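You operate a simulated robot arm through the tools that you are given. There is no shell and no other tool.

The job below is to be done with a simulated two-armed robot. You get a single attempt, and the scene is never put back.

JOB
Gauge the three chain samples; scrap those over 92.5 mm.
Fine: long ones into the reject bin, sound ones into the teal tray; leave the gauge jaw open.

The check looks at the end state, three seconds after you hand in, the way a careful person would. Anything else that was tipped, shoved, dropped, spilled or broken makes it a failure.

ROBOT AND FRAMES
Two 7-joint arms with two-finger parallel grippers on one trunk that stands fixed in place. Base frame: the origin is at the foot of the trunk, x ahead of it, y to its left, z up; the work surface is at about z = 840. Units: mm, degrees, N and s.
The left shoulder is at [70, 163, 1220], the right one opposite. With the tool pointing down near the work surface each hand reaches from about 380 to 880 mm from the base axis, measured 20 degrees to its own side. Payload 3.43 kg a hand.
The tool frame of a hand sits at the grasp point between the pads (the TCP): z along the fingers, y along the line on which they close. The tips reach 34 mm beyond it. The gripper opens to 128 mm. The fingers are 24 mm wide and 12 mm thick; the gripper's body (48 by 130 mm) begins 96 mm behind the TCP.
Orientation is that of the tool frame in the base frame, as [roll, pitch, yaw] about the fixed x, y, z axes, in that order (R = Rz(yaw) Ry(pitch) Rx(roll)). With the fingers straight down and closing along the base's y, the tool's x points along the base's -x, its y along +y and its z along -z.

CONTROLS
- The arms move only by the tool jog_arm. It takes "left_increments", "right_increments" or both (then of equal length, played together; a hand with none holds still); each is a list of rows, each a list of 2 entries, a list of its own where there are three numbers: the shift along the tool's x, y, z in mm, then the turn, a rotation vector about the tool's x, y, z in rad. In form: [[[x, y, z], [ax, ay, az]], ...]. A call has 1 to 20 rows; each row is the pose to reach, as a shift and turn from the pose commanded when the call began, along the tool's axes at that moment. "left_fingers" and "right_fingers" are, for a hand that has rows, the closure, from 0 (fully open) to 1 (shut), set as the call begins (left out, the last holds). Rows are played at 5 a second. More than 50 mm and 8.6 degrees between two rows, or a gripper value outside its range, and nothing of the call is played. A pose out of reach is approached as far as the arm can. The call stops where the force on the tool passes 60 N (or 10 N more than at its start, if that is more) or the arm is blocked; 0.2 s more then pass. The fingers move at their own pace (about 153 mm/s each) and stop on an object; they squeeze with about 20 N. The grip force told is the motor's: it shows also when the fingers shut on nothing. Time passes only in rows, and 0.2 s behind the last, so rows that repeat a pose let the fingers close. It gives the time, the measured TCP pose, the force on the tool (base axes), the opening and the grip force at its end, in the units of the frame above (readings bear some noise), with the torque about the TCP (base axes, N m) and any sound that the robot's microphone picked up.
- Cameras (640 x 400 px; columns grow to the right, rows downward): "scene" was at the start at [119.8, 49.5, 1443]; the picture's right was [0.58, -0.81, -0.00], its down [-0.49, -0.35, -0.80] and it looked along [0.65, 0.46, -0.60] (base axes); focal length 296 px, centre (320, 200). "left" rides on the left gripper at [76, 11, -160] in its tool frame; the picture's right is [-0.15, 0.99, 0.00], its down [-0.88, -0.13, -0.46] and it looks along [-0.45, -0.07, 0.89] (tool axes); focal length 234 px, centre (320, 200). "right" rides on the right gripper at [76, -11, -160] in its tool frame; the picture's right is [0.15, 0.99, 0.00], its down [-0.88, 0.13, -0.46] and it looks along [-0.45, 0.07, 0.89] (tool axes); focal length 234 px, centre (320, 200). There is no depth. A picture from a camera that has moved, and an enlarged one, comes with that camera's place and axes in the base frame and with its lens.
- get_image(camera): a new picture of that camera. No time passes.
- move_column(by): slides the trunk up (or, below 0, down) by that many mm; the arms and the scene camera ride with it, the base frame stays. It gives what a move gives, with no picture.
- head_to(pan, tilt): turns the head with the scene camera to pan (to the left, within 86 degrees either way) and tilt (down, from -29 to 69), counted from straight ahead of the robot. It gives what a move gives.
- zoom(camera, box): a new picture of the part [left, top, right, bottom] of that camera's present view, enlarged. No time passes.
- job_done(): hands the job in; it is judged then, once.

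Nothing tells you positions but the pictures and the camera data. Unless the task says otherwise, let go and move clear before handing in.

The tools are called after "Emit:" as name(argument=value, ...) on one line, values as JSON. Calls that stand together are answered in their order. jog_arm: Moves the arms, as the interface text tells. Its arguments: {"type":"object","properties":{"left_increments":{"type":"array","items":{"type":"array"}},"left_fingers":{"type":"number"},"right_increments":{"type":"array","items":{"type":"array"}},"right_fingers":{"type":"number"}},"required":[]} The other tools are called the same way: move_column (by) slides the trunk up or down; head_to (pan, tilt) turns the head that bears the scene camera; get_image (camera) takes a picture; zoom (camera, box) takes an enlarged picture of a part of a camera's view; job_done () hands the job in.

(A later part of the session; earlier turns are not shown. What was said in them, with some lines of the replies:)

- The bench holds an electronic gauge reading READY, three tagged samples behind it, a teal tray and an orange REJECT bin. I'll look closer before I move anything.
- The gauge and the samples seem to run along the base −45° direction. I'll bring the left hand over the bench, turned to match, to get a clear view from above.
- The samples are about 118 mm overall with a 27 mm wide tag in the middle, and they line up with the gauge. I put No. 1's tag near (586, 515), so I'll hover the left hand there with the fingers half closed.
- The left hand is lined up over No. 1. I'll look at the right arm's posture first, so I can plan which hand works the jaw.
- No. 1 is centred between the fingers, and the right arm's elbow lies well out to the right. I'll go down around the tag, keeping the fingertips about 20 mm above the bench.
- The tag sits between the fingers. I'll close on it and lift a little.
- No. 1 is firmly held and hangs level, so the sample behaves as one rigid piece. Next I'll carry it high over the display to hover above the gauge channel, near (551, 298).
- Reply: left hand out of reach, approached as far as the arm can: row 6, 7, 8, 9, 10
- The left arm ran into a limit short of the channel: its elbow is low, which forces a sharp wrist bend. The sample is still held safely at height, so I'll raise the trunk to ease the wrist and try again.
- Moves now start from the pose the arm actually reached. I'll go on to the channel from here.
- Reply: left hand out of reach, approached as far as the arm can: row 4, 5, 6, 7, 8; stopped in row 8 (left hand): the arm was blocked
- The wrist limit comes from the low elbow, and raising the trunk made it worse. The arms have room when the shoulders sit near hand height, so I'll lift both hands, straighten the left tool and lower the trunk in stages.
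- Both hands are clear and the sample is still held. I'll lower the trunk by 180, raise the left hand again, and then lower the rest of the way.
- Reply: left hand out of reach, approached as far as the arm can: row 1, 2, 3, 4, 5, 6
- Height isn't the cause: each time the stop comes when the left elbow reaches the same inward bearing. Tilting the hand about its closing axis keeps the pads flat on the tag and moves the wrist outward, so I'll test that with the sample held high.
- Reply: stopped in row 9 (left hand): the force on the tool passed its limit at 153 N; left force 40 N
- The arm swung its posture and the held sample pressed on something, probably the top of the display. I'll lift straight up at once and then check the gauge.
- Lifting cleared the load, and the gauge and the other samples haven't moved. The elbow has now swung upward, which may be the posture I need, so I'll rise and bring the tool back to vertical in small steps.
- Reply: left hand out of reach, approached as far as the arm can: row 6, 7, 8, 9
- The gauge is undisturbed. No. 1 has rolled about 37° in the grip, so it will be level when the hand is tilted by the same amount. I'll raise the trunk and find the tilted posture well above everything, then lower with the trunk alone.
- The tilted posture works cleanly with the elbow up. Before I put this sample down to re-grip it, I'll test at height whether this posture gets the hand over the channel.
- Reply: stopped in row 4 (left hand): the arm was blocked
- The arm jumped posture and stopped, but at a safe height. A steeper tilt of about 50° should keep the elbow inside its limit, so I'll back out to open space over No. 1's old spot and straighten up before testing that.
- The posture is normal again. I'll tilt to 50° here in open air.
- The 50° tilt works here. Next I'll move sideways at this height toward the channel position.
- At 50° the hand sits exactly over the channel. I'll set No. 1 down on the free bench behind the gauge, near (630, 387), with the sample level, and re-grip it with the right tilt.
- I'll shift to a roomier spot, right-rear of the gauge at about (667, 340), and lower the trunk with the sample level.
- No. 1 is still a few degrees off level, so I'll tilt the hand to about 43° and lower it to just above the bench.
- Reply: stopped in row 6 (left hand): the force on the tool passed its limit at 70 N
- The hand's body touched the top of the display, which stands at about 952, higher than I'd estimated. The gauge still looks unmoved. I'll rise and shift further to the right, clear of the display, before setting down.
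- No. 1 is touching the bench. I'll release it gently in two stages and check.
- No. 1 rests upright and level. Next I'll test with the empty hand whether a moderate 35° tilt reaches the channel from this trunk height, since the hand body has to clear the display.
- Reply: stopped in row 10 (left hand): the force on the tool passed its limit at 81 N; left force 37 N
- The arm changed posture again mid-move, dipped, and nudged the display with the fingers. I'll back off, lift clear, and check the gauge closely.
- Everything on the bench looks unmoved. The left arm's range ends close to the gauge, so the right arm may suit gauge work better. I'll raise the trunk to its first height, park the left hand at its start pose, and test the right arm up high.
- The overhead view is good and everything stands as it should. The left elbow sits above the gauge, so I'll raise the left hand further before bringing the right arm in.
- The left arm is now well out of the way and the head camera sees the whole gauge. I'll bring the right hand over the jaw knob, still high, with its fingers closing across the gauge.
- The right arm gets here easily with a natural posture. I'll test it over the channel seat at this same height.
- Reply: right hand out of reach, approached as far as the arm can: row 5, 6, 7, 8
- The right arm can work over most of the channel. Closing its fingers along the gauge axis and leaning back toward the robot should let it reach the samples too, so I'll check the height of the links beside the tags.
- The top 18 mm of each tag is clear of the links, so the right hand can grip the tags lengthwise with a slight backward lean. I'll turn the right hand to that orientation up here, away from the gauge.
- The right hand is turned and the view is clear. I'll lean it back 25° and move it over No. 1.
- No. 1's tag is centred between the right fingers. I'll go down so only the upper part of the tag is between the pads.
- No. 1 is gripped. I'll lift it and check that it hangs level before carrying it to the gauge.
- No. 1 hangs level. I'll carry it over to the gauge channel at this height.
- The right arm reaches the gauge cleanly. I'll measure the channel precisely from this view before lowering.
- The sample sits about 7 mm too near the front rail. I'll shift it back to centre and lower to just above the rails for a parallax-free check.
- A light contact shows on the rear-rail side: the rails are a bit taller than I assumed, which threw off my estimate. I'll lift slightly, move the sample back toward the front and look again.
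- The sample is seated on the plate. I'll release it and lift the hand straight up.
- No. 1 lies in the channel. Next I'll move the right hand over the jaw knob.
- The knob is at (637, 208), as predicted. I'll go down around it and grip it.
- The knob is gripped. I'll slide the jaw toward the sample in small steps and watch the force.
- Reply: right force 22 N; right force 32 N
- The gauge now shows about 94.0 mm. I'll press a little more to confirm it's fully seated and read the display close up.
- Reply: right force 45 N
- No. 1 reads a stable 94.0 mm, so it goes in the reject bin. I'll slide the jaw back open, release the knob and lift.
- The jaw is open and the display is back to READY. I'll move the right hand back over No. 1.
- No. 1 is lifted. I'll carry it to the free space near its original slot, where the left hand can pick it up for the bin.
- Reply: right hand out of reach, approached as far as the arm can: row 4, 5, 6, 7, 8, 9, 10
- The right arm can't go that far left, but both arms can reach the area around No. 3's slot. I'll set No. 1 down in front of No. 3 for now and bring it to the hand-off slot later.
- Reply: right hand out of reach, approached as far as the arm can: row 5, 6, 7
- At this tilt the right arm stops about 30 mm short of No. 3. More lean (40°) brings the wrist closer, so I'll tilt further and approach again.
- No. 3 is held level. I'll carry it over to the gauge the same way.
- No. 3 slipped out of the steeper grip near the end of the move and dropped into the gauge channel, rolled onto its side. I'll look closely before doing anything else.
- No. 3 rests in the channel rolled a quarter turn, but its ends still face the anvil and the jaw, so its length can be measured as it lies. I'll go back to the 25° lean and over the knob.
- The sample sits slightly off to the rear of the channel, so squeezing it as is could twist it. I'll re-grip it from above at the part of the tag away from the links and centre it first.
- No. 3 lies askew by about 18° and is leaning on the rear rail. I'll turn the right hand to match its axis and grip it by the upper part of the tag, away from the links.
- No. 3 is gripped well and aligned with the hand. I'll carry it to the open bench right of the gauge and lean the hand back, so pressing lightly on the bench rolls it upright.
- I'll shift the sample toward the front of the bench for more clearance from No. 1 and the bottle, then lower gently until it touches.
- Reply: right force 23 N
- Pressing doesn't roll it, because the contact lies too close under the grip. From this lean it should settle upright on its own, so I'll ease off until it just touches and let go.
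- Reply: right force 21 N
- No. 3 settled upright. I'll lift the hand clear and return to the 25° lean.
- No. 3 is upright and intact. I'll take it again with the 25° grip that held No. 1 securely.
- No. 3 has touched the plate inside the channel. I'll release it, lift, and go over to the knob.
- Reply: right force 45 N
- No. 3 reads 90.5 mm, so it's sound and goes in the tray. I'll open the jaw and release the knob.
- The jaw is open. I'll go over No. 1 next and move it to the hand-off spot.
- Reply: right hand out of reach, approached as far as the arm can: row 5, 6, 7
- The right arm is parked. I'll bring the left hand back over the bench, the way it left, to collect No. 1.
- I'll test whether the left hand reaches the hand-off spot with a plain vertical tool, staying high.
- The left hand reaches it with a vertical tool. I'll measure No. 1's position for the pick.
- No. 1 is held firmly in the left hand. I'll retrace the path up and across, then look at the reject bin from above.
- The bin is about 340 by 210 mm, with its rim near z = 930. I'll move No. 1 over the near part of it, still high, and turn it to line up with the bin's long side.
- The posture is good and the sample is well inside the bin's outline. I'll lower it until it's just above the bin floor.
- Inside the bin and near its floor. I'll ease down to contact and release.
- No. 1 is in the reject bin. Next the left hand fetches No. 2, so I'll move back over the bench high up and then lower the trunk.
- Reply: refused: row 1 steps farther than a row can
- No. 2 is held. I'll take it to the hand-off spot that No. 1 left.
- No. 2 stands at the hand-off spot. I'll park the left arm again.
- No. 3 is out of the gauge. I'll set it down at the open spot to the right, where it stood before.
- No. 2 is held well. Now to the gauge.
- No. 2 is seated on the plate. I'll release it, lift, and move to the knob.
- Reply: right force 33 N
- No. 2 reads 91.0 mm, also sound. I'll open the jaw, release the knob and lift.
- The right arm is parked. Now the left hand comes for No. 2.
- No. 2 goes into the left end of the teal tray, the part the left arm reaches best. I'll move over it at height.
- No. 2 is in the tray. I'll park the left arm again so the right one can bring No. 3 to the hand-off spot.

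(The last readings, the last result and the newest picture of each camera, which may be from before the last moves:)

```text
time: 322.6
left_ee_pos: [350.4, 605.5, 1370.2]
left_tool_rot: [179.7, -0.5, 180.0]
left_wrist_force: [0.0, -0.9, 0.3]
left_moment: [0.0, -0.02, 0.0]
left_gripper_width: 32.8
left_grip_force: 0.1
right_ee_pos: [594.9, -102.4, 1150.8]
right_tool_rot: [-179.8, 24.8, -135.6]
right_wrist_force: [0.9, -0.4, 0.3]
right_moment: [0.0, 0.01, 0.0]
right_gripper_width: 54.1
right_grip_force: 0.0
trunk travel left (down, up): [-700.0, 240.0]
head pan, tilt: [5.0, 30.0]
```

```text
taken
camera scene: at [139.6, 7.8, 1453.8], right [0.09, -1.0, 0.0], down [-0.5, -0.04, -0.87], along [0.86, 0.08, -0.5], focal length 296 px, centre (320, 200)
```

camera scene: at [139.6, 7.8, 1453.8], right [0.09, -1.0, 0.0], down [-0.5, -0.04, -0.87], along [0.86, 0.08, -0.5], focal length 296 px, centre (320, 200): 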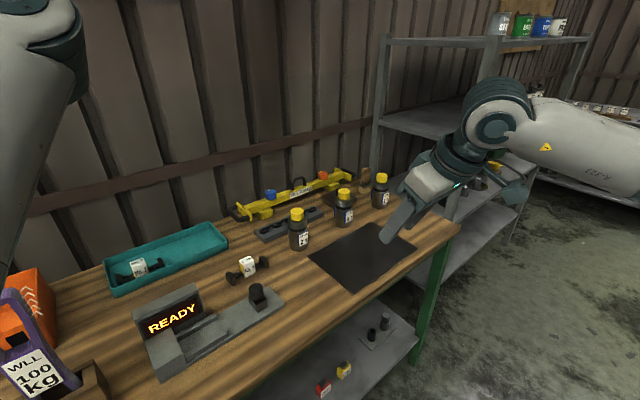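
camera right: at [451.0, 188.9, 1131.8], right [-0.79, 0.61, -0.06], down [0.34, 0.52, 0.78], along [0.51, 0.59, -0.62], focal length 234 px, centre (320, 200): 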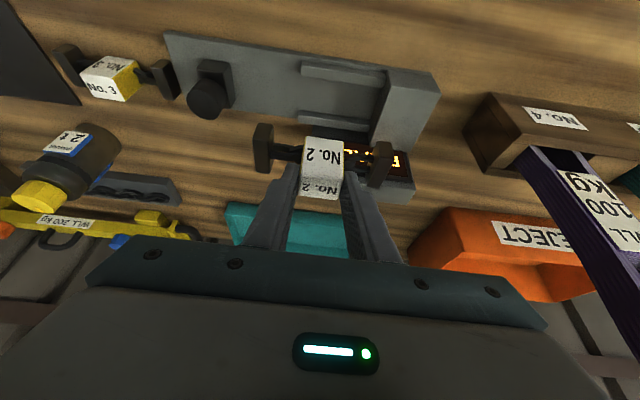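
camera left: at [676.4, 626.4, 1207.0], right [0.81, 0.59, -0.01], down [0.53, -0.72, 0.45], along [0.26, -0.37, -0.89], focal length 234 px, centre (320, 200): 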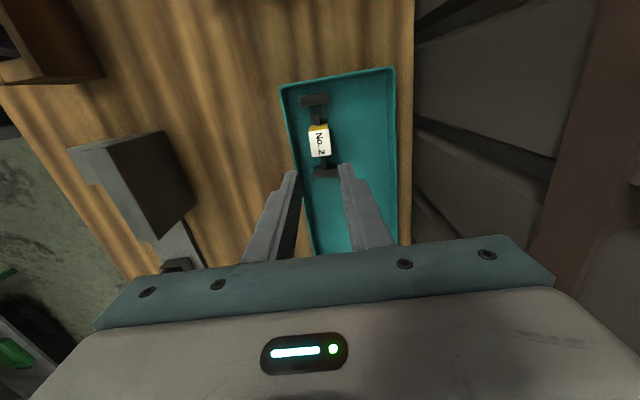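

Now the left hand collects No. 3. To reach a free part of the tray beside No. 2, I'll pick it with the hand tilted 30° about its closing axis.

Emit:
jog_arm(left_increments=[[[-29, -16, 0], [0, 0, 0.1]], [[-58, -33, 0], [0, 0, 0.2]], [[-87, -49, 5], [0, 0, 0.3]], [[-116, -66, 15], [0, 0, 0.4]], [[-145, -82, 30], [0, 0, 0.5]], [[-174, -98, 45], [0, 0, 0.6]], [[-203, -115, 60], [0, 0, 0.7]], [[-232, -131, 75], [0, 0, 0.796]], [[-232, -131, 75], [0, 0, 0.796]]], left_fingers=0.6)

Emit:
jog_arm(left_increments=[[[-22, -1, 20], [0, 0, 0]], [[-44, -2, 40], [0, 0, 0]], [[-66, -3, 60], [0, 0, 0]], [[-88, -4, 80], [0, 0, 0]], [[-110, -5, 100], [0, 0, 0]], [[-132, -6, 120], [0, 0, 0]], [[-154, -8, 140], [0, 0, 0]], [[-176, -9, 160], [0, 0, 0]], [[-198, -10, 180], [0, 0, 0]], [[-220, -11, 196], [0, 0, 0]], [[-242, -12, 196], [0, 0, 0]], [[-264, -13, 196], [0, 0, 0]], [[-264, -13, 196], [0, 0, 0]]])

Emit:
jog_arm(left_increments=[[[0, 0, 0], [0, -0.087, 0]], [[0, 0, 0], [0, -0.175, 0]], [[0, 0, 0], [0, -0.262, 0]], [[0, 0, 0], [0, -0.349, 0]], [[0, 0, 0], [0, -0.436, 0]], [[0, 0, 0], [0, -0.524, 0]], [[0, 0, 0], [0, -0.524, 0]]])

Emit:
get_image(camera="left")

Emit:
get_image(camera="scene")

```text
time: 324.6
left_ee_pos: [579.8, 472.2, 1293.4]
left_tool_rot: [-179.7, -0.4, 134.1]
left_wrist_force: [0.4, -0.7, 0.7]
left_moment: [0.02, 0.0, 0.04]
left_gripper_width: 51.1
left_grip_force: 0.0
right_ee_pos: [594.6, -102.1, 1151.9]
right_tool_rot: [-179.8, 25.0, -135.7]
right_wrist_force: [-0.2, 0.4, 0.5]
right_moment: [-0.01, 0.0, 0.0]
right_gripper_width: 53.9
right_grip_force: 0.0
trunk travel left (down, up): [-700.0, 240.0]
head pan, tilt: [5.0, 30.0]
```

```text
time: 327.4
left_ee_pos: [753.3, 276.6, 1094.8]
left_tool_rot: [-179.8, -0.5, 134.2]
left_wrist_force: [0.4, 1.3, -0.5]
left_moment: [0.01, 0.0, -0.01]
left_gripper_width: 51.3
left_grip_force: 0.1
right_ee_pos: [594.8, -102.2, 1151.4]
right_tool_rot: [-179.9, 25.0, -135.6]
right_wrist_force: [-0.7, -0.4, -0.4]
right_moment: [0.0, 0.02, 0.0]
right_gripper_width: 54.1
right_grip_force: 0.1
trunk travel left (down, up): [-700.0, 240.0]
head pan, tilt: [5.0, 30.0]
```

```text
time: 329.0
left_ee_pos: [754.7, 275.7, 1094.4]
left_tool_rot: [-179.7, 29.5, 134.5]
left_wrist_force: [-0.2, 0.2, -1.3]
left_moment: [-0.02, 0.0, -0.02]
left_gripper_width: 51.1
left_grip_force: 0.0
right_ee_pos: [594.7, -102.7, 1151.9]
right_tool_rot: [-179.9, 25.0, -135.6]
right_wrist_force: [0.6, -0.1, -0.9]
right_moment: [0.0, 0.01, 0.01]
right_gripper_width: 54.0
right_grip_force: 0.0
trunk travel left (down, up): [-700.0, 240.0]
head pan, tilt: [5.0, 30.0]
```

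```text
taken
camera left: at [660.8, 387.0, 1195.6], right [0.8, 0.6, 0.07], down [0.29, -0.48, 0.83], along [0.53, -0.64, -0.55], focal length 234 px, centre (320, 200)
```

left: 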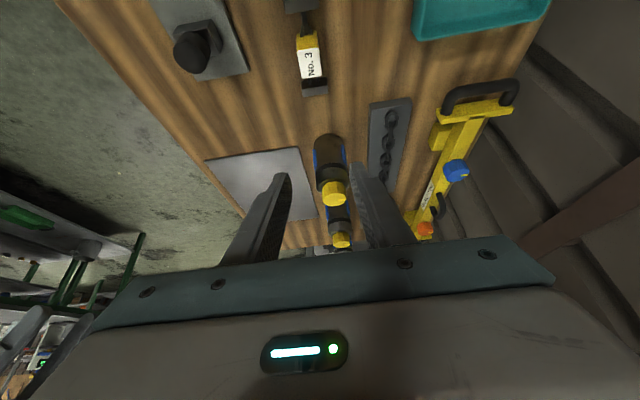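

```text
taken
camera scene: at [139.2, 6.5, 1453.9], right [0.09, -1.0, 0.0], down [-0.5, -0.04, -0.87], along [0.86, 0.08, -0.5], focal length 296 px, centre (320, 200)
```

scene: 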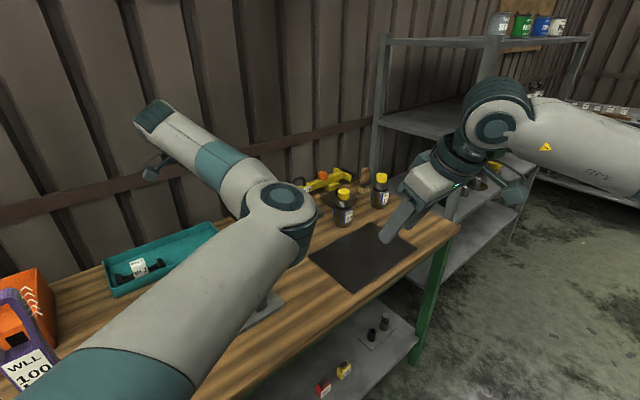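

Emit:
zoom(camera="left", box=[270, 0, 350, 110])

```text
3.64 times, centred on (310, 55) of left
camera zoom: at [660.8, 387.0, 1195.6], right [0.8, 0.6, 0.07], down [0.29, -0.48, 0.83], along [0.53, -0.64, -0.55], focal length 852 px, centre (356, 727)
```

zoom: 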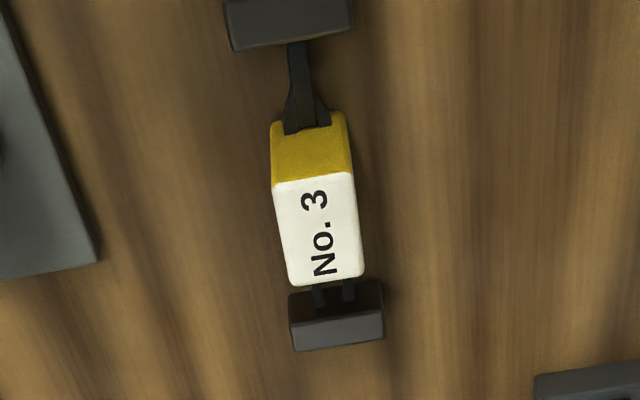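

Emit:
jog_arm(left_increments=[[[17, 0, 26], [0, 0, 0]], [[35, 0, 55], [0, 0, 0]], [[53, 0, 86], [0, 0, 0]], [[70, 0, 115], [0, 0, 0]], [[81, 0, 134], [0, 0, 0]], [[81, 0, 134], [0, 0, 0]]])

Emit:
zoom(camera="left", box=[240, 60, 400, 220])

Emit:
get_image(camera="scene")

```text
time: 330.4
left_ee_pos: [749.7, 280.1, 939.8]
left_tool_rot: [-179.9, 29.5, 134.4]
left_wrist_force: [0.1, 0.6, -0.1]
left_moment: [0.01, 0.04, 0.0]
left_gripper_width: 51.1
left_grip_force: 0.0
right_ee_pos: [594.0, -102.5, 1152.6]
right_tool_rot: [-179.9, 25.1, -135.6]
right_wrist_force: [-0.6, -0.1, 0.4]
right_moment: [-0.03, 0.03, 0.03]
right_gripper_width: 53.9
right_grip_force: 0.1
trunk travel left (down, up): [-700.0, 240.0]
head pan, tilt: [5.0, 30.0]
```

```text
2.50 times, centred on (320, 140) of left
camera zoom: at [656.5, 389.9, 1040.6], right [0.8, 0.6, 0.07], down [0.29, -0.48, 0.83], along [0.53, -0.64, -0.55], focal length 585 px, centre (320, 350)
```

zoom: 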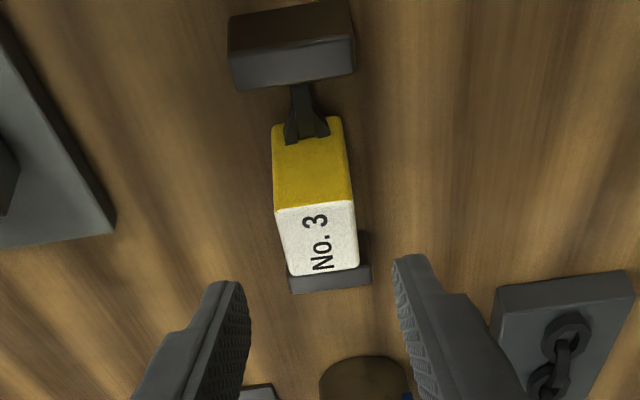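

```text
taken
camera scene: at [139.0, 6.7, 1453.9], right [0.09, -1.0, 0.0], down [-0.5, -0.04, -0.87], along [0.86, 0.08, -0.5], focal length 296 px, centre (320, 200)
```

scene: 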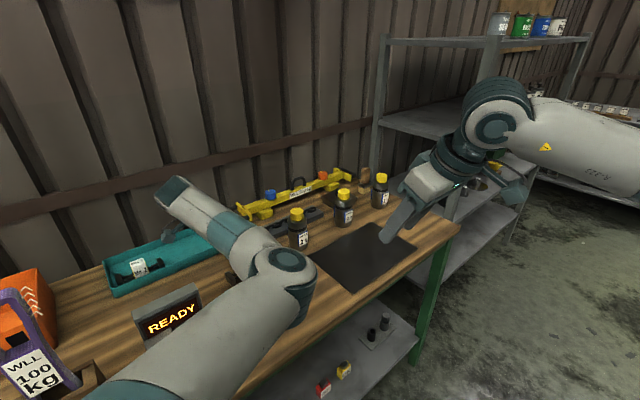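

Emit:
jog_arm(left_increments=[[[-3, 0, 10], [0, 0, 0]], [[5, 0, 24], [0, 0, 0]], [[13, 0, 36], [0, 0, 0]], [[17, 0, 43], [0, 0, 0]], [[17, 0, 43], [0, 0, 0]]])

Emit:
zoom(camera="left", box=[240, 60, 400, 220])

```text
time: 331.6
left_ee_pos: [753.4, 273.5, 891.7]
left_tool_rot: [-179.8, 29.4, 134.5]
left_wrist_force: [-0.5, -0.4, 0.2]
left_moment: [0.01, 0.03, 0.01]
left_gripper_width: 51.2
left_grip_force: 0.0
right_ee_pos: [595.4, -102.8, 1151.6]
right_tool_rot: [-180.0, 24.9, -135.6]
right_wrist_force: [0.5, 0.0, 1.0]
right_moment: [0.0, -0.01, -0.01]
right_gripper_width: 54.2
right_grip_force: 0.0
trunk travel left (down, up): [-700.0, 240.0]
head pan, tilt: [5.0, 30.0]
```

```text
2.50 times, centred on (320, 140) of left
camera zoom: at [660.2, 385.0, 993.2], right [0.8, 0.6, 0.07], down [0.29, -0.48, 0.83], along [0.53, -0.64, -0.55], focal length 585 px, centre (320, 350)
```

zoom: 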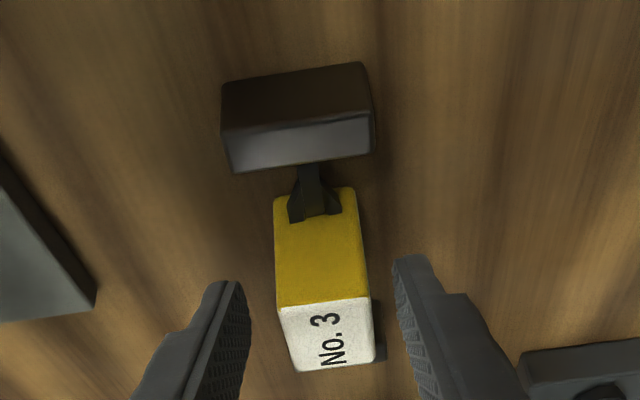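

Emit:
jog_arm(left_increments=[[[0, 0, 0], [0, 0, 0]], [[0, 0, 0], [0, 0, 0]], [[0, 0, 0], [0, 0, 0]]], left_fingers=1)

Emit:
jog_arm(left_increments=[[[-5, 0, -9], [0, 0, 0]], [[-15, 0, -26], [0, 0, 0]], [[-30, 0, -52], [0, 0, 0]], [[-49, 0, -87], [0, 0, 0]], [[-69, 0, -122], [0, 0, 0]], [[-69, 0, -122], [0, 0, 0]]])

Emit:
get_image(camera="left")

```text
time: 332.4
left_ee_pos: [753.3, 274.2, 890.2]
left_tool_rot: [-179.8, 29.5, 134.4]
left_wrist_force: [1.0, 0.6, 0.9]
left_moment: [0.01, -0.13, 0.05]
left_gripper_width: 28.0
left_grip_force: 19.6
right_ee_pos: [595.0, -103.1, 1151.9]
right_tool_rot: [-179.9, 25.0, -135.6]
right_wrist_force: [0.1, -0.6, 0.1]
right_moment: [0.0, 0.0, 0.05]
right_gripper_width: 54.0
right_grip_force: 0.0
trunk travel left (down, up): [-700.0, 240.0]
head pan, tilt: [5.0, 30.0]
```

```text
time: 333.8
left_ee_pos: [754.4, 277.0, 1033.6]
left_tool_rot: [-179.6, 29.5, 134.5]
left_wrist_force: [-0.8, 0.2, -3.5]
left_moment: [0.01, 0.01, 0.01]
left_gripper_width: 27.9
left_grip_force: 20.5
right_ee_pos: [596.4, -102.6, 1151.1]
right_tool_rot: [-180.0, 24.9, -135.7]
right_wrist_force: [0.6, -0.2, -1.3]
right_moment: [0.0, 0.03, 0.0]
right_gripper_width: 53.7
right_grip_force: 0.0
trunk travel left (down, up): [-700.0, 240.0]
head pan, tilt: [5.0, 30.0]
```

```text
taken
camera left: at [661.8, 389.1, 1135.6], right [0.8, 0.6, 0.07], down [0.29, -0.48, 0.83], along [0.53, -0.64, -0.55], focal length 234 px, centre (320, 200)
```

left: 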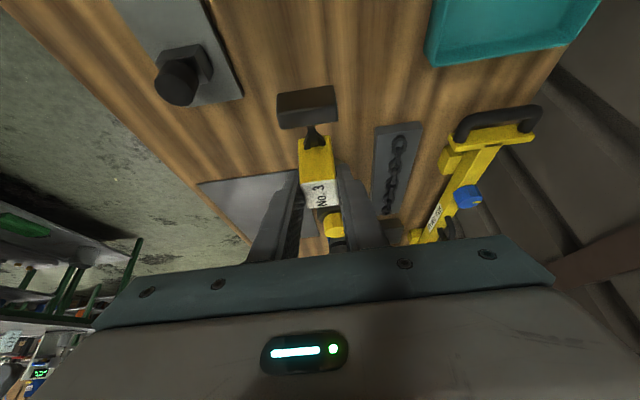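

No. 3 is held. I'll carry it over the free middle part of the tray.

Emit:
jog_arm(left_increments=[[[12, 22, -7], [0, 0, 0]], [[24, 43, -14], [0, 0, 0]], [[36, 65, -20], [0, 0, 0]], [[48, 87, -27], [0, 0, 0]], [[60, 109, -34], [0, 0, 0]], [[72, 130, -41], [0, 0, 0]], [[84, 152, -48], [0, 0, 0]], [[96, 174, -54], [0, 0, 0]], [[96, 174, -54], [0, 0, 0]]])

Emit:
get_image(camera="left")

Emit:
get_image(camera="scene")

```text
time: 335.8
left_ee_pos: [801.5, 475.6, 1030.1]
left_tool_rot: [-179.8, 29.4, 134.4]
left_wrist_force: [0.0, 0.2, -3.2]
left_moment: [0.04, 0.02, 0.0]
left_gripper_width: 27.5
left_grip_force: 20.2
right_ee_pos: [595.9, -103.5, 1150.7]
right_tool_rot: [-180.0, 25.0, -135.7]
right_wrist_force: [-0.2, -0.2, 0.7]
right_moment: [0.01, 0.0, 0.03]
right_gripper_width: 53.9
right_grip_force: 0.1
trunk travel left (down, up): [-700.0, 240.0]
head pan, tilt: [5.0, 30.0]
```

```text
taken
camera left: at [708.2, 586.7, 1131.9], right [0.8, 0.6, 0.07], down [0.29, -0.48, 0.83], along [0.53, -0.64, -0.55], focal length 234 px, centre (320, 200)
```

left: 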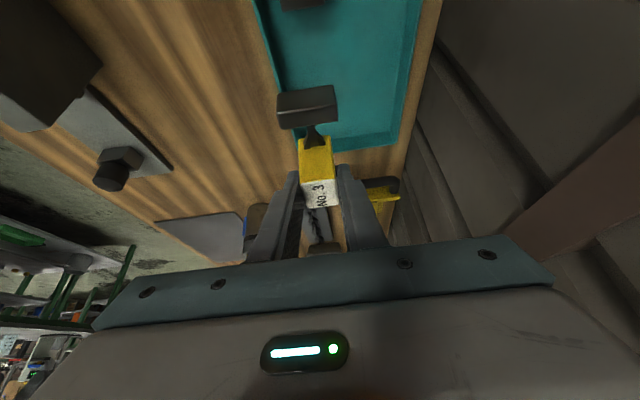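

```text
taken
camera scene: at [139.6, 6.0, 1453.8], right [0.09, -1.0, 0.0], down [-0.5, -0.04, -0.87], along [0.86, 0.08, -0.5], focal length 296 px, centre (320, 200)
```

scene: 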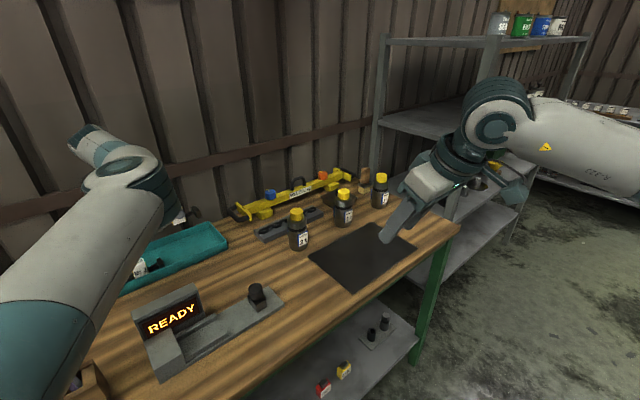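

Emit:
move_column(by=-90)

Emit:
get_image(camera="left")

Emit:
zoom(camera="scene", box=[80, 170, 260, 300])

```text
time: 337.0
left_ee_pos: [801.9, 476.2, 939.5]
left_tool_rot: [-179.7, 29.6, 134.4]
left_wrist_force: [0.0, 0.1, -2.7]
left_moment: [-0.01, 0.0, -0.03]
left_gripper_width: 27.7
left_grip_force: 19.9
right_ee_pos: [595.6, -102.3, 1061.5]
right_tool_rot: [-179.9, 25.0, -135.6]
right_wrist_force: [-0.2, 0.1, -0.4]
right_moment: [-0.01, -0.05, 0.05]
right_gripper_width: 54.0
right_grip_force: 0.1
trunk travel left (down, up): [-610.0, 330.0]
head pan, tilt: [5.0, 30.0]
```

```text
taken
camera left: at [707.7, 587.5, 1041.6], right [0.8, 0.6, 0.07], down [0.29, -0.48, 0.83], along [0.53, -0.64, -0.55], focal length 234 px, centre (320, 200)
```

left: 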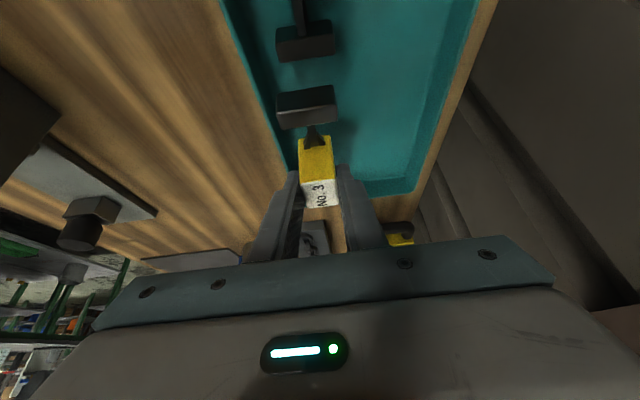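

```text
3.08 times, centred on (170, 235) of scene
camera zoom: at [139.1, 7.1, 1363.9], right [0.09, -1.0, 0.0], down [-0.5, -0.04, -0.87], along [0.86, 0.08, -0.5], focal length 911 px, centre (782, 92)
```

zoom: 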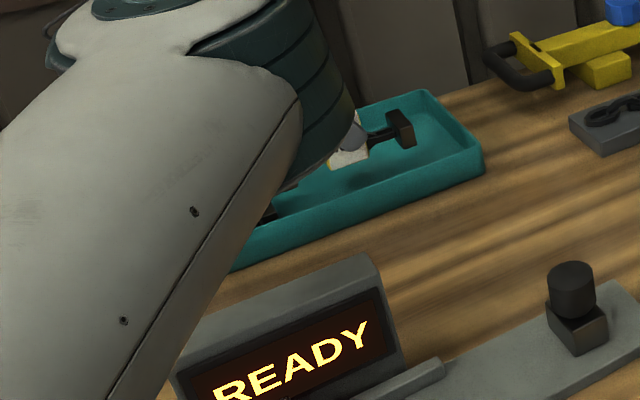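

Emit:
jog_arm(left_increments=[[[5, 2, 9], [0, 0, 0]], [[10, 3, 18], [0, 0, 0]], [[15, 3, 27], [0, 0, 0]], [[19, 3, 34], [0, 0, 0]], [[19, 3, 34], [0, 0, 0]]])

Emit:
zoom(camera="left", box=[200, 0, 500, 240])

```text
time: 338.2
left_ee_pos: [803.7, 478.2, 900.3]
left_tool_rot: [-179.7, 29.5, 134.4]
left_wrist_force: [0.2, 0.7, -2.1]
left_moment: [0.03, 0.05, 0.01]
left_gripper_width: 27.6
left_grip_force: 20.7
right_ee_pos: [595.7, -103.1, 1062.5]
right_tool_rot: [-179.9, 24.8, -135.7]
right_wrist_force: [-0.1, -0.9, -0.3]
right_moment: [-0.01, 0.0, 0.01]
right_gripper_width: 54.2
right_grip_force: 0.1
trunk travel left (down, up): [-610.0, 330.0]
head pan, tilt: [5.0, 30.0]
```

```text
1.67 times, centred on (350, 120) of left
camera zoom: at [709.9, 589.6, 1001.6], right [0.8, 0.6, 0.07], down [0.29, -0.48, 0.83], along [0.53, -0.64, -0.55], focal length 390 px, centre (270, 333)
```

zoom: 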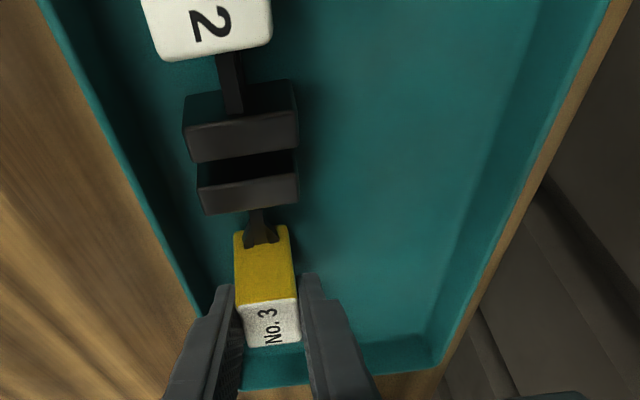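

Emit:
jog_arm(left_increments=[[[-2, 0, 1], [0, 0, 0]], [[-4, 0, 2.5], [0, 0, 0]], [[-3, 0, 5], [0, 0, 0]], [[-3, 0, 5], [0, 0, 0]]])

Emit:
jog_arm(left_increments=[[[1, 0, 1.7], [0, 0, 0]], [[1.7, 0, 3], [0, 0, 0]], [[1.7, 0, 3], [0, 0, 0]]])

Emit:
zoom(camera="left", box=[200, 0, 500, 240])

```text
time: 339.2
left_ee_pos: [806.9, 474.9, 897.4]
left_tool_rot: [-179.8, 29.5, 134.5]
left_wrist_force: [0.1, -0.2, -0.7]
left_moment: [-0.06, -0.13, 0.0]
left_gripper_width: 27.6
left_grip_force: 20.1
right_ee_pos: [595.5, -104.2, 1061.0]
right_tool_rot: [-179.9, 25.0, -135.5]
right_wrist_force: [-0.5, 0.4, -0.6]
right_moment: [0.01, -0.02, -0.03]
right_gripper_width: 54.2
right_grip_force: 0.0
trunk travel left (down, up): [-610.0, 330.0]
head pan, tilt: [5.0, 30.0]
```

```text
time: 340.0
left_ee_pos: [805.6, 473.5, 898.1]
left_tool_rot: [-179.9, 29.7, 134.3]
left_wrist_force: [3.1, 5.2, 16.5]
left_moment: [0.1, -0.08, 0.01]
left_gripper_width: 27.5
left_grip_force: 19.7
right_ee_pos: [594.5, -104.0, 1061.9]
right_tool_rot: [-179.9, 25.1, -135.6]
right_wrist_force: [1.0, 0.6, 0.3]
right_moment: [0.02, 0.02, 0.02]
right_gripper_width: 54.2
right_grip_force: 0.0
trunk travel left (down, up): [-610.0, 330.0]
head pan, tilt: [5.0, 30.0]
```

```text
1.67 times, centred on (350, 120) of left
camera zoom: at [712.3, 585.2, 999.1], right [0.8, 0.6, 0.07], down [0.28, -0.48, 0.83], along [0.53, -0.64, -0.55], focal length 390 px, centre (270, 333)
```

zoom: 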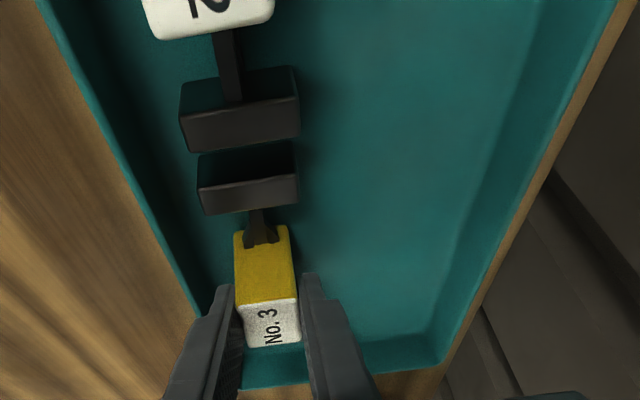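

No. 3 rests on the tray floor with a gap to No. 2. I'll release it with a small opening and lift straight up.

Emit:
jog_arm(left_increments=[[[-0.5, 0, -1], [0, 0, 0]], [[-0.5, 0, -1], [0, 0, 0]]], left_fingers=0.745)

Emit:
jog_arm(left_increments=[[[-5, 0, -9], [0, 0, 0]], [[-12, 0, -22], [0, 0, 0]], [[-22, 0, -39], [0, 0, 0]], [[-37, 0, -65], [0, 0, 0]], [[-54, 0, -96], [0, 0, 0]], [[-74, 0, -131], [0, 0, 0]], [[-74, 0, -131], [0, 0, 0]]])

Emit:
get_image(camera="left")

Emit:
get_image(camera="scene")

```text
time: 340.6
left_ee_pos: [805.8, 473.4, 895.2]
left_tool_rot: [-179.7, 29.5, 134.3]
left_wrist_force: [-0.4, 0.4, -0.2]
left_moment: [-0.01, -0.02, 0.01]
left_gripper_width: 32.7
left_grip_force: 0.0
right_ee_pos: [595.7, -103.3, 1061.9]
right_tool_rot: [-180.0, 25.0, -135.6]
right_wrist_force: [0.8, 0.1, -0.2]
right_moment: [0.02, -0.01, 0.0]
right_gripper_width: 54.0
right_grip_force: 0.1
trunk travel left (down, up): [-610.0, 330.0]
head pan, tilt: [5.0, 30.0]
```

```text
time: 342.2
left_ee_pos: [809.9, 476.0, 1044.7]
left_tool_rot: [-179.7, 29.4, 134.4]
left_wrist_force: [-1.0, 0.7, -0.5]
left_moment: [-0.05, -0.02, -0.02]
left_gripper_width: 32.6
left_grip_force: 0.1
right_ee_pos: [596.0, -103.0, 1060.4]
right_tool_rot: [-179.8, 24.9, -135.6]
right_wrist_force: [-0.4, -0.6, 0.4]
right_moment: [0.0, 0.0, -0.03]
right_gripper_width: 54.2
right_grip_force: 0.0
trunk travel left (down, up): [-610.0, 330.0]
head pan, tilt: [5.0, 30.0]
```

```text
taken
camera left: at [716.4, 587.1, 1147.2], right [0.8, 0.6, 0.07], down [0.29, -0.48, 0.83], along [0.53, -0.64, -0.55], focal length 234 px, centre (320, 200)
```

left: 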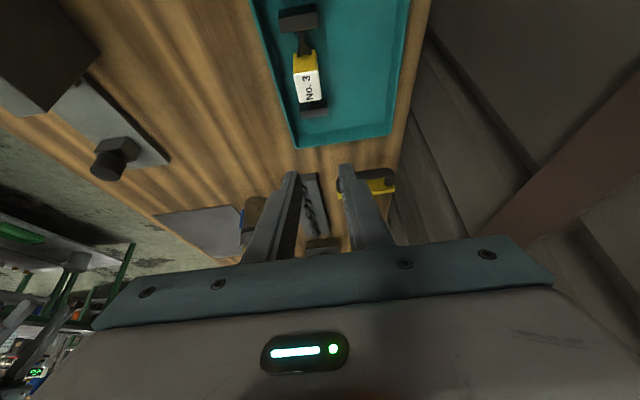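

```text
taken
camera scene: at [139.8, 7.0, 1363.8], right [0.09, -1.0, 0.0], down [-0.5, -0.04, -0.87], along [0.86, 0.08, -0.5], focal length 296 px, centre (320, 200)
```

scene: 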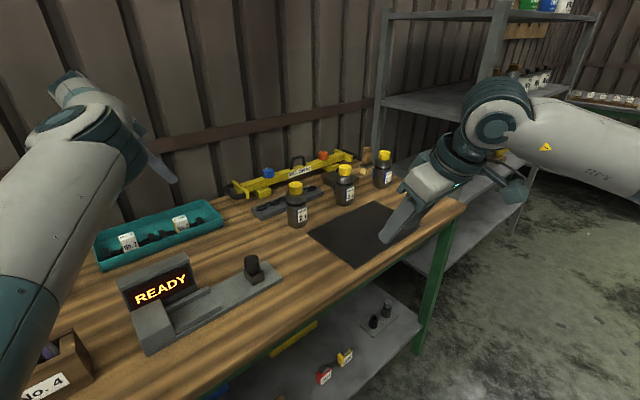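

Both sound samples are in the tray. I'll raise the trunk and bring the left arm back to its parking pose.

Emit:
move_column(by=90)

Emit:
jog_arm(left_increments=[[[-16, 0, -29], [0, 0, 0]], [[-33, 0, -58], [0, 0, 0]], [[-49, 0, -87], [0, 0.05, 0]], [[-36, -20, -104], [0, 0.11, 0]], [[-23, -41, -120], [0, 0.17, 0]], [[-10, -61, -136], [0, 0.23, 0]], [[3, -81, -152], [0, 0.29, 0]], [[16, -102, -168], [0, 0.35, 0]], [[29, -122, -184], [0, 0.41, 0]], [[42, -142, -200], [0, 0.47, 0]], [[55, -162, -216], [0, 0.524, 0]], [[55, -162, -216], [0, 0.524, 0]]])

Emit:
get_image(camera="scene")

```text
time: 343.5
left_ee_pos: [809.7, 475.0, 1135.3]
left_tool_rot: [-179.8, 29.5, 134.4]
left_wrist_force: [-0.7, -0.4, -0.1]
left_moment: [-0.01, -0.03, -0.01]
left_gripper_width: 32.2
left_grip_force: 0.1
right_ee_pos: [595.1, -104.2, 1151.5]
right_tool_rot: [-179.9, 24.9, -135.6]
right_wrist_force: [0.3, 0.5, 0.2]
right_moment: [0.0, -0.01, 0.02]
right_gripper_width: 53.9
right_grip_force: 0.0
trunk travel left (down, up): [-700.0, 240.0]
head pan, tilt: [5.0, 30.0]
```

```text
time: 346.1
left_ee_pos: [586.3, 472.6, 1297.0]
left_tool_rot: [-179.8, -0.5, 134.2]
left_wrist_force: [0.6, 0.6, -0.2]
left_moment: [-0.05, 0.03, -0.02]
left_gripper_width: 32.5
left_grip_force: 0.1
left hand out of reach, approached as far as the arm can: row 3
right_ee_pos: [595.5, -102.1, 1151.6]
right_tool_rot: [-179.8, 24.9, -135.6]
right_wrist_force: [-0.2, -1.2, 0.0]
right_moment: [-0.01, 0.0, 0.0]
right_gripper_width: 53.9
right_grip_force: 0.1
trunk travel left (down, up): [-700.0, 240.0]
head pan, tilt: [5.0, 30.0]
```

```text
taken
camera scene: at [139.5, 7.2, 1453.8], right [0.09, -1.0, 0.0], down [-0.5, -0.04, -0.87], along [0.86, 0.08, -0.5], focal length 296 px, centre (320, 200)
```

scene: 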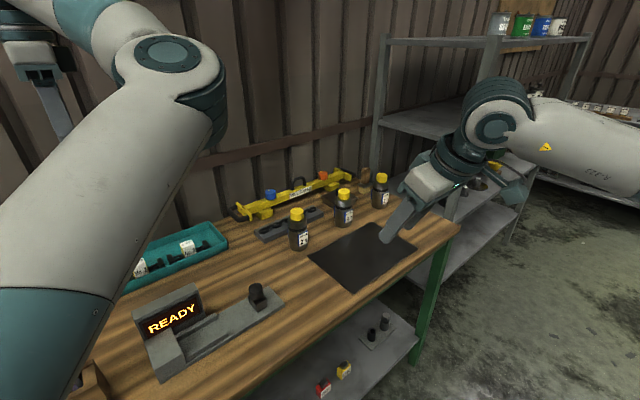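

Emit:
jog_arm(left_increments=[[[32, -10, -5], [0, 0, -0.1]], [[65, -20, -12], [0, 0, -0.2]], [[97, -30, -22], [0, 0, -0.3]], [[130, -40, -32], [0, 0, -0.4]], [[162, -50, -42], [0, 0, -0.5]], [[195, -60, -52], [0, 0, -0.6]], [[228, -70, -62], [0, 0, -0.7]], [[260, -80, -70], [0, 0, -0.797]], [[260, -80, -70], [0, 0, -0.797]]])

Emit:
head_to(pan=20, tilt=35)

Emit:
get_image(camera="scene")

Emit:
get_image(camera="left")

Emit:
get_image(camera="right")

```text
time: 348.1
left_ee_pos: [348.3, 603.6, 1365.7]
left_tool_rot: [179.8, -0.5, -179.9]
left_wrist_force: [0.6, -0.9, -0.5]
left_moment: [0.02, -0.01, 0.0]
left_gripper_width: 32.6
left_grip_force: 0.0
right_ee_pos: [595.0, -103.5, 1149.8]
right_tool_rot: [-179.8, 25.0, -135.7]
right_wrist_force: [0.0, -0.3, 0.1]
right_moment: [0.02, 0.03, 0.03]
right_gripper_width: 53.9
right_grip_force: 0.1
trunk travel left (down, up): [-700.0, 240.0]
head pan, tilt: [5.0, 30.0]
```

```text
time: 348.8
left_ee_pos: [346.9, 605.5, 1365.9]
left_tool_rot: [179.8, -0.5, -179.9]
left_wrist_force: [-0.3, 0.6, 0.2]
left_moment: [-0.02, 0.0, 0.02]
left_gripper_width: 32.7
left_grip_force: 0.0
right_ee_pos: [595.4, -102.9, 1152.2]
right_tool_rot: [-179.8, 25.0, -135.6]
right_wrist_force: [-0.5, -0.5, 0.3]
right_moment: [0.03, -0.01, 0.01]
right_gripper_width: 54.0
right_grip_force: 0.1
trunk travel left (down, up): [-700.0, 240.0]
head pan, tilt: [20.0, 35.0]
```

```text
taken
camera scene: at [131.7, 29.1, 1446.1], right [0.34, -0.94, 0.0], down [-0.54, -0.2, -0.82], along [0.77, 0.28, -0.57], focal length 296 px, centre (320, 200)
```

scene: 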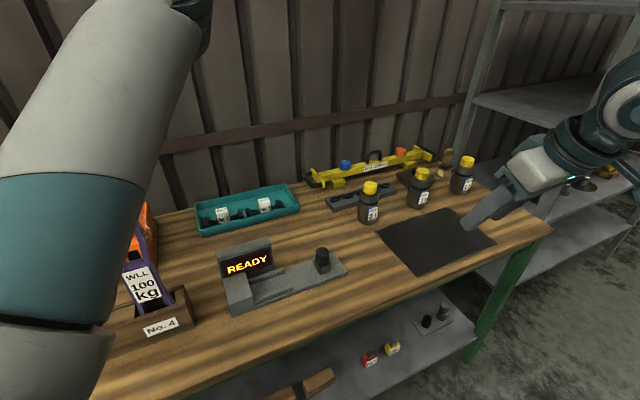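

```text
taken
camera left: at [272.9, 615.2, 1526.8], right [0.15, 0.99, 0.0], down [0.88, -0.13, 0.45], along [0.44, -0.06, -0.89], focal length 234 px, centre (320, 200)
```

left: 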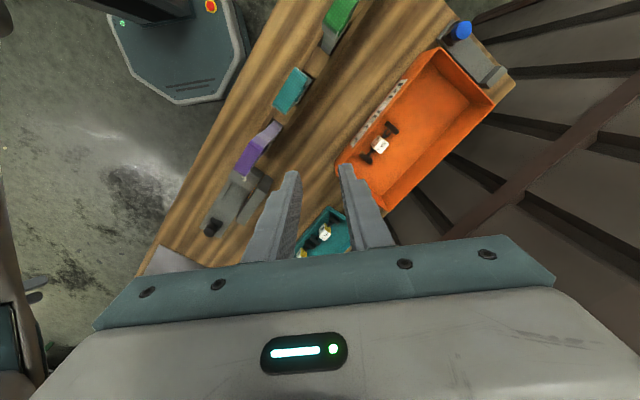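

```text
taken
camera right: at [505.3, -205.5, 1263.6], right [-0.79, 0.61, -0.06], down [0.34, 0.52, 0.78], along [0.52, 0.6, -0.62], focal length 234 px, centre (320, 200)
```

right: 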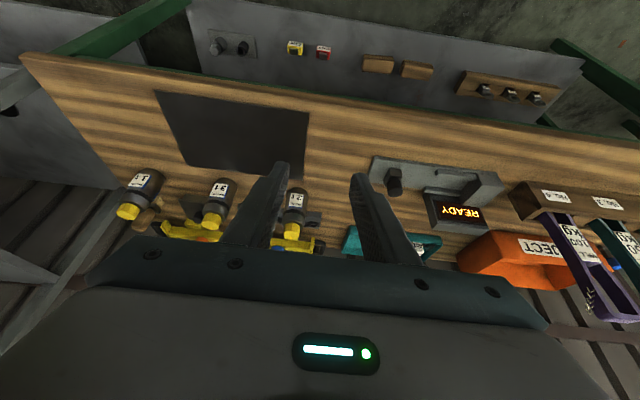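

Emit:
zoom(camera="scene", box=[180, 170, 380, 320])

Emit:
zoom(camera="left", box=[180, 0, 520, 270])

Emit:
zoom(camera="scene", box=[300, 130, 500, 280])

```text
2.67 times, centred on (280, 245) of scene
camera zoom: at [131.7, 29.1, 1446.1], right [0.34, -0.94, 0.0], down [-0.54, -0.2, -0.82], along [0.77, 0.28, -0.57], focal length 789 px, centre (427, 80)
```

zoom: 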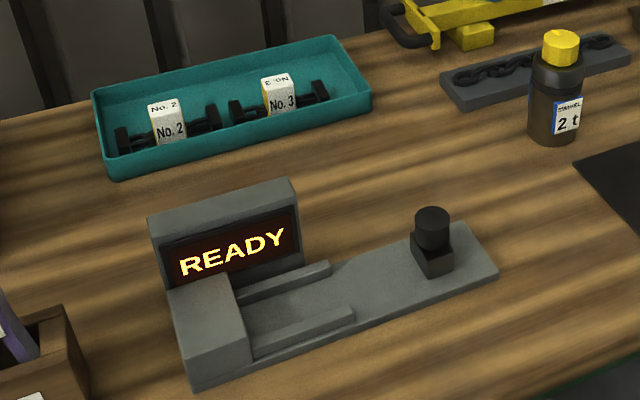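

```text
1.48 times, centred on (350, 135) of left
camera zoom: at [272.9, 615.2, 1526.8], right [0.15, 0.99, 0.0], down [0.88, -0.13, 0.45], along [0.44, -0.06, -0.89], focal length 347 px, centre (276, 296)
```

zoom: 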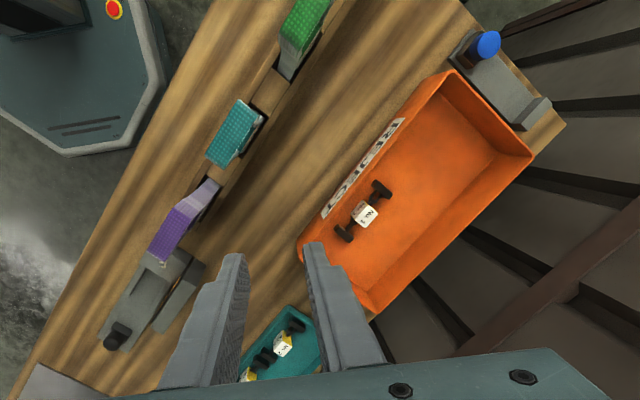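

```text
2.67 times, centred on (400, 205) of scene
camera zoom: at [131.7, 29.1, 1446.1], right [0.34, -0.94, 0.0], down [-0.54, -0.2, -0.82], along [0.77, 0.28, -0.57], focal length 789 px, centre (107, 187)
```

zoom: 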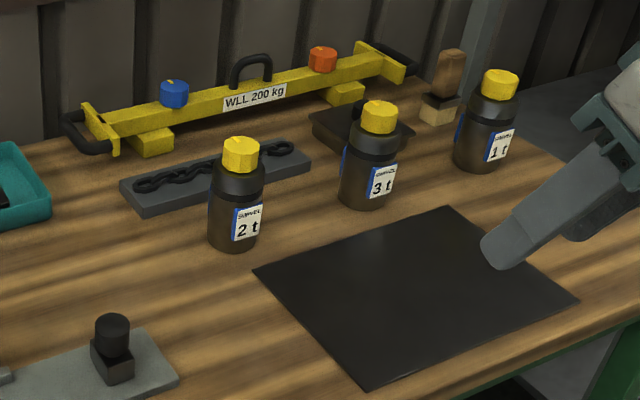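

No. 1 (94.0 mm) lies in the reject bin, and No. 2 (91.0 mm) and No. 3 (90.5 mm) lie in the teal tray. The gauge is empty with its jaw open and reads READY, the other items stand where they were, and both hands are clear, so I'll hand in.

Emit:
job_done()

```text
The job is handed in.
```

I gauged all three chain samples and sorted them against the 92.5 mm limit. The job is handed in, but I haven't seen a result from the check.

| Sample | Reading | Where it is |
|---|---|---|
| No. 1 | 94.0 mm (over the limit) | Reject bin |
| No. 2 | 91.0 mm | Teal tray |
| No. 3 | 90.5 mm | Teal tray |

The gauge is empty with its jaw open and shows READY. Both hands were clear when I handed in.

Three things went wrong along the way:
- **No. 3 dropped:** it slipped from the right hand and fell about 100 mm into the gauge channel, landing on its side. I stood it upright again before measuring it and saw no damage on camera.
- **Gauge knocked:** while I was finding a posture that reached the channel, the left arm bumped the gauge three times. The hardest was about 150 N, with No. 1 in the hand; the other two were about 70 and 80 N. I saw no shift or damage on camera, and the gauge read normally afterwards.
- **No. 1 turned in the grip:** the hardest bump rolled it about 40° in the fingers. I set it down level and picked it up again before gauging it.

In the final pictures, the slings, bottles and everything else on the bench looked to be where they started.
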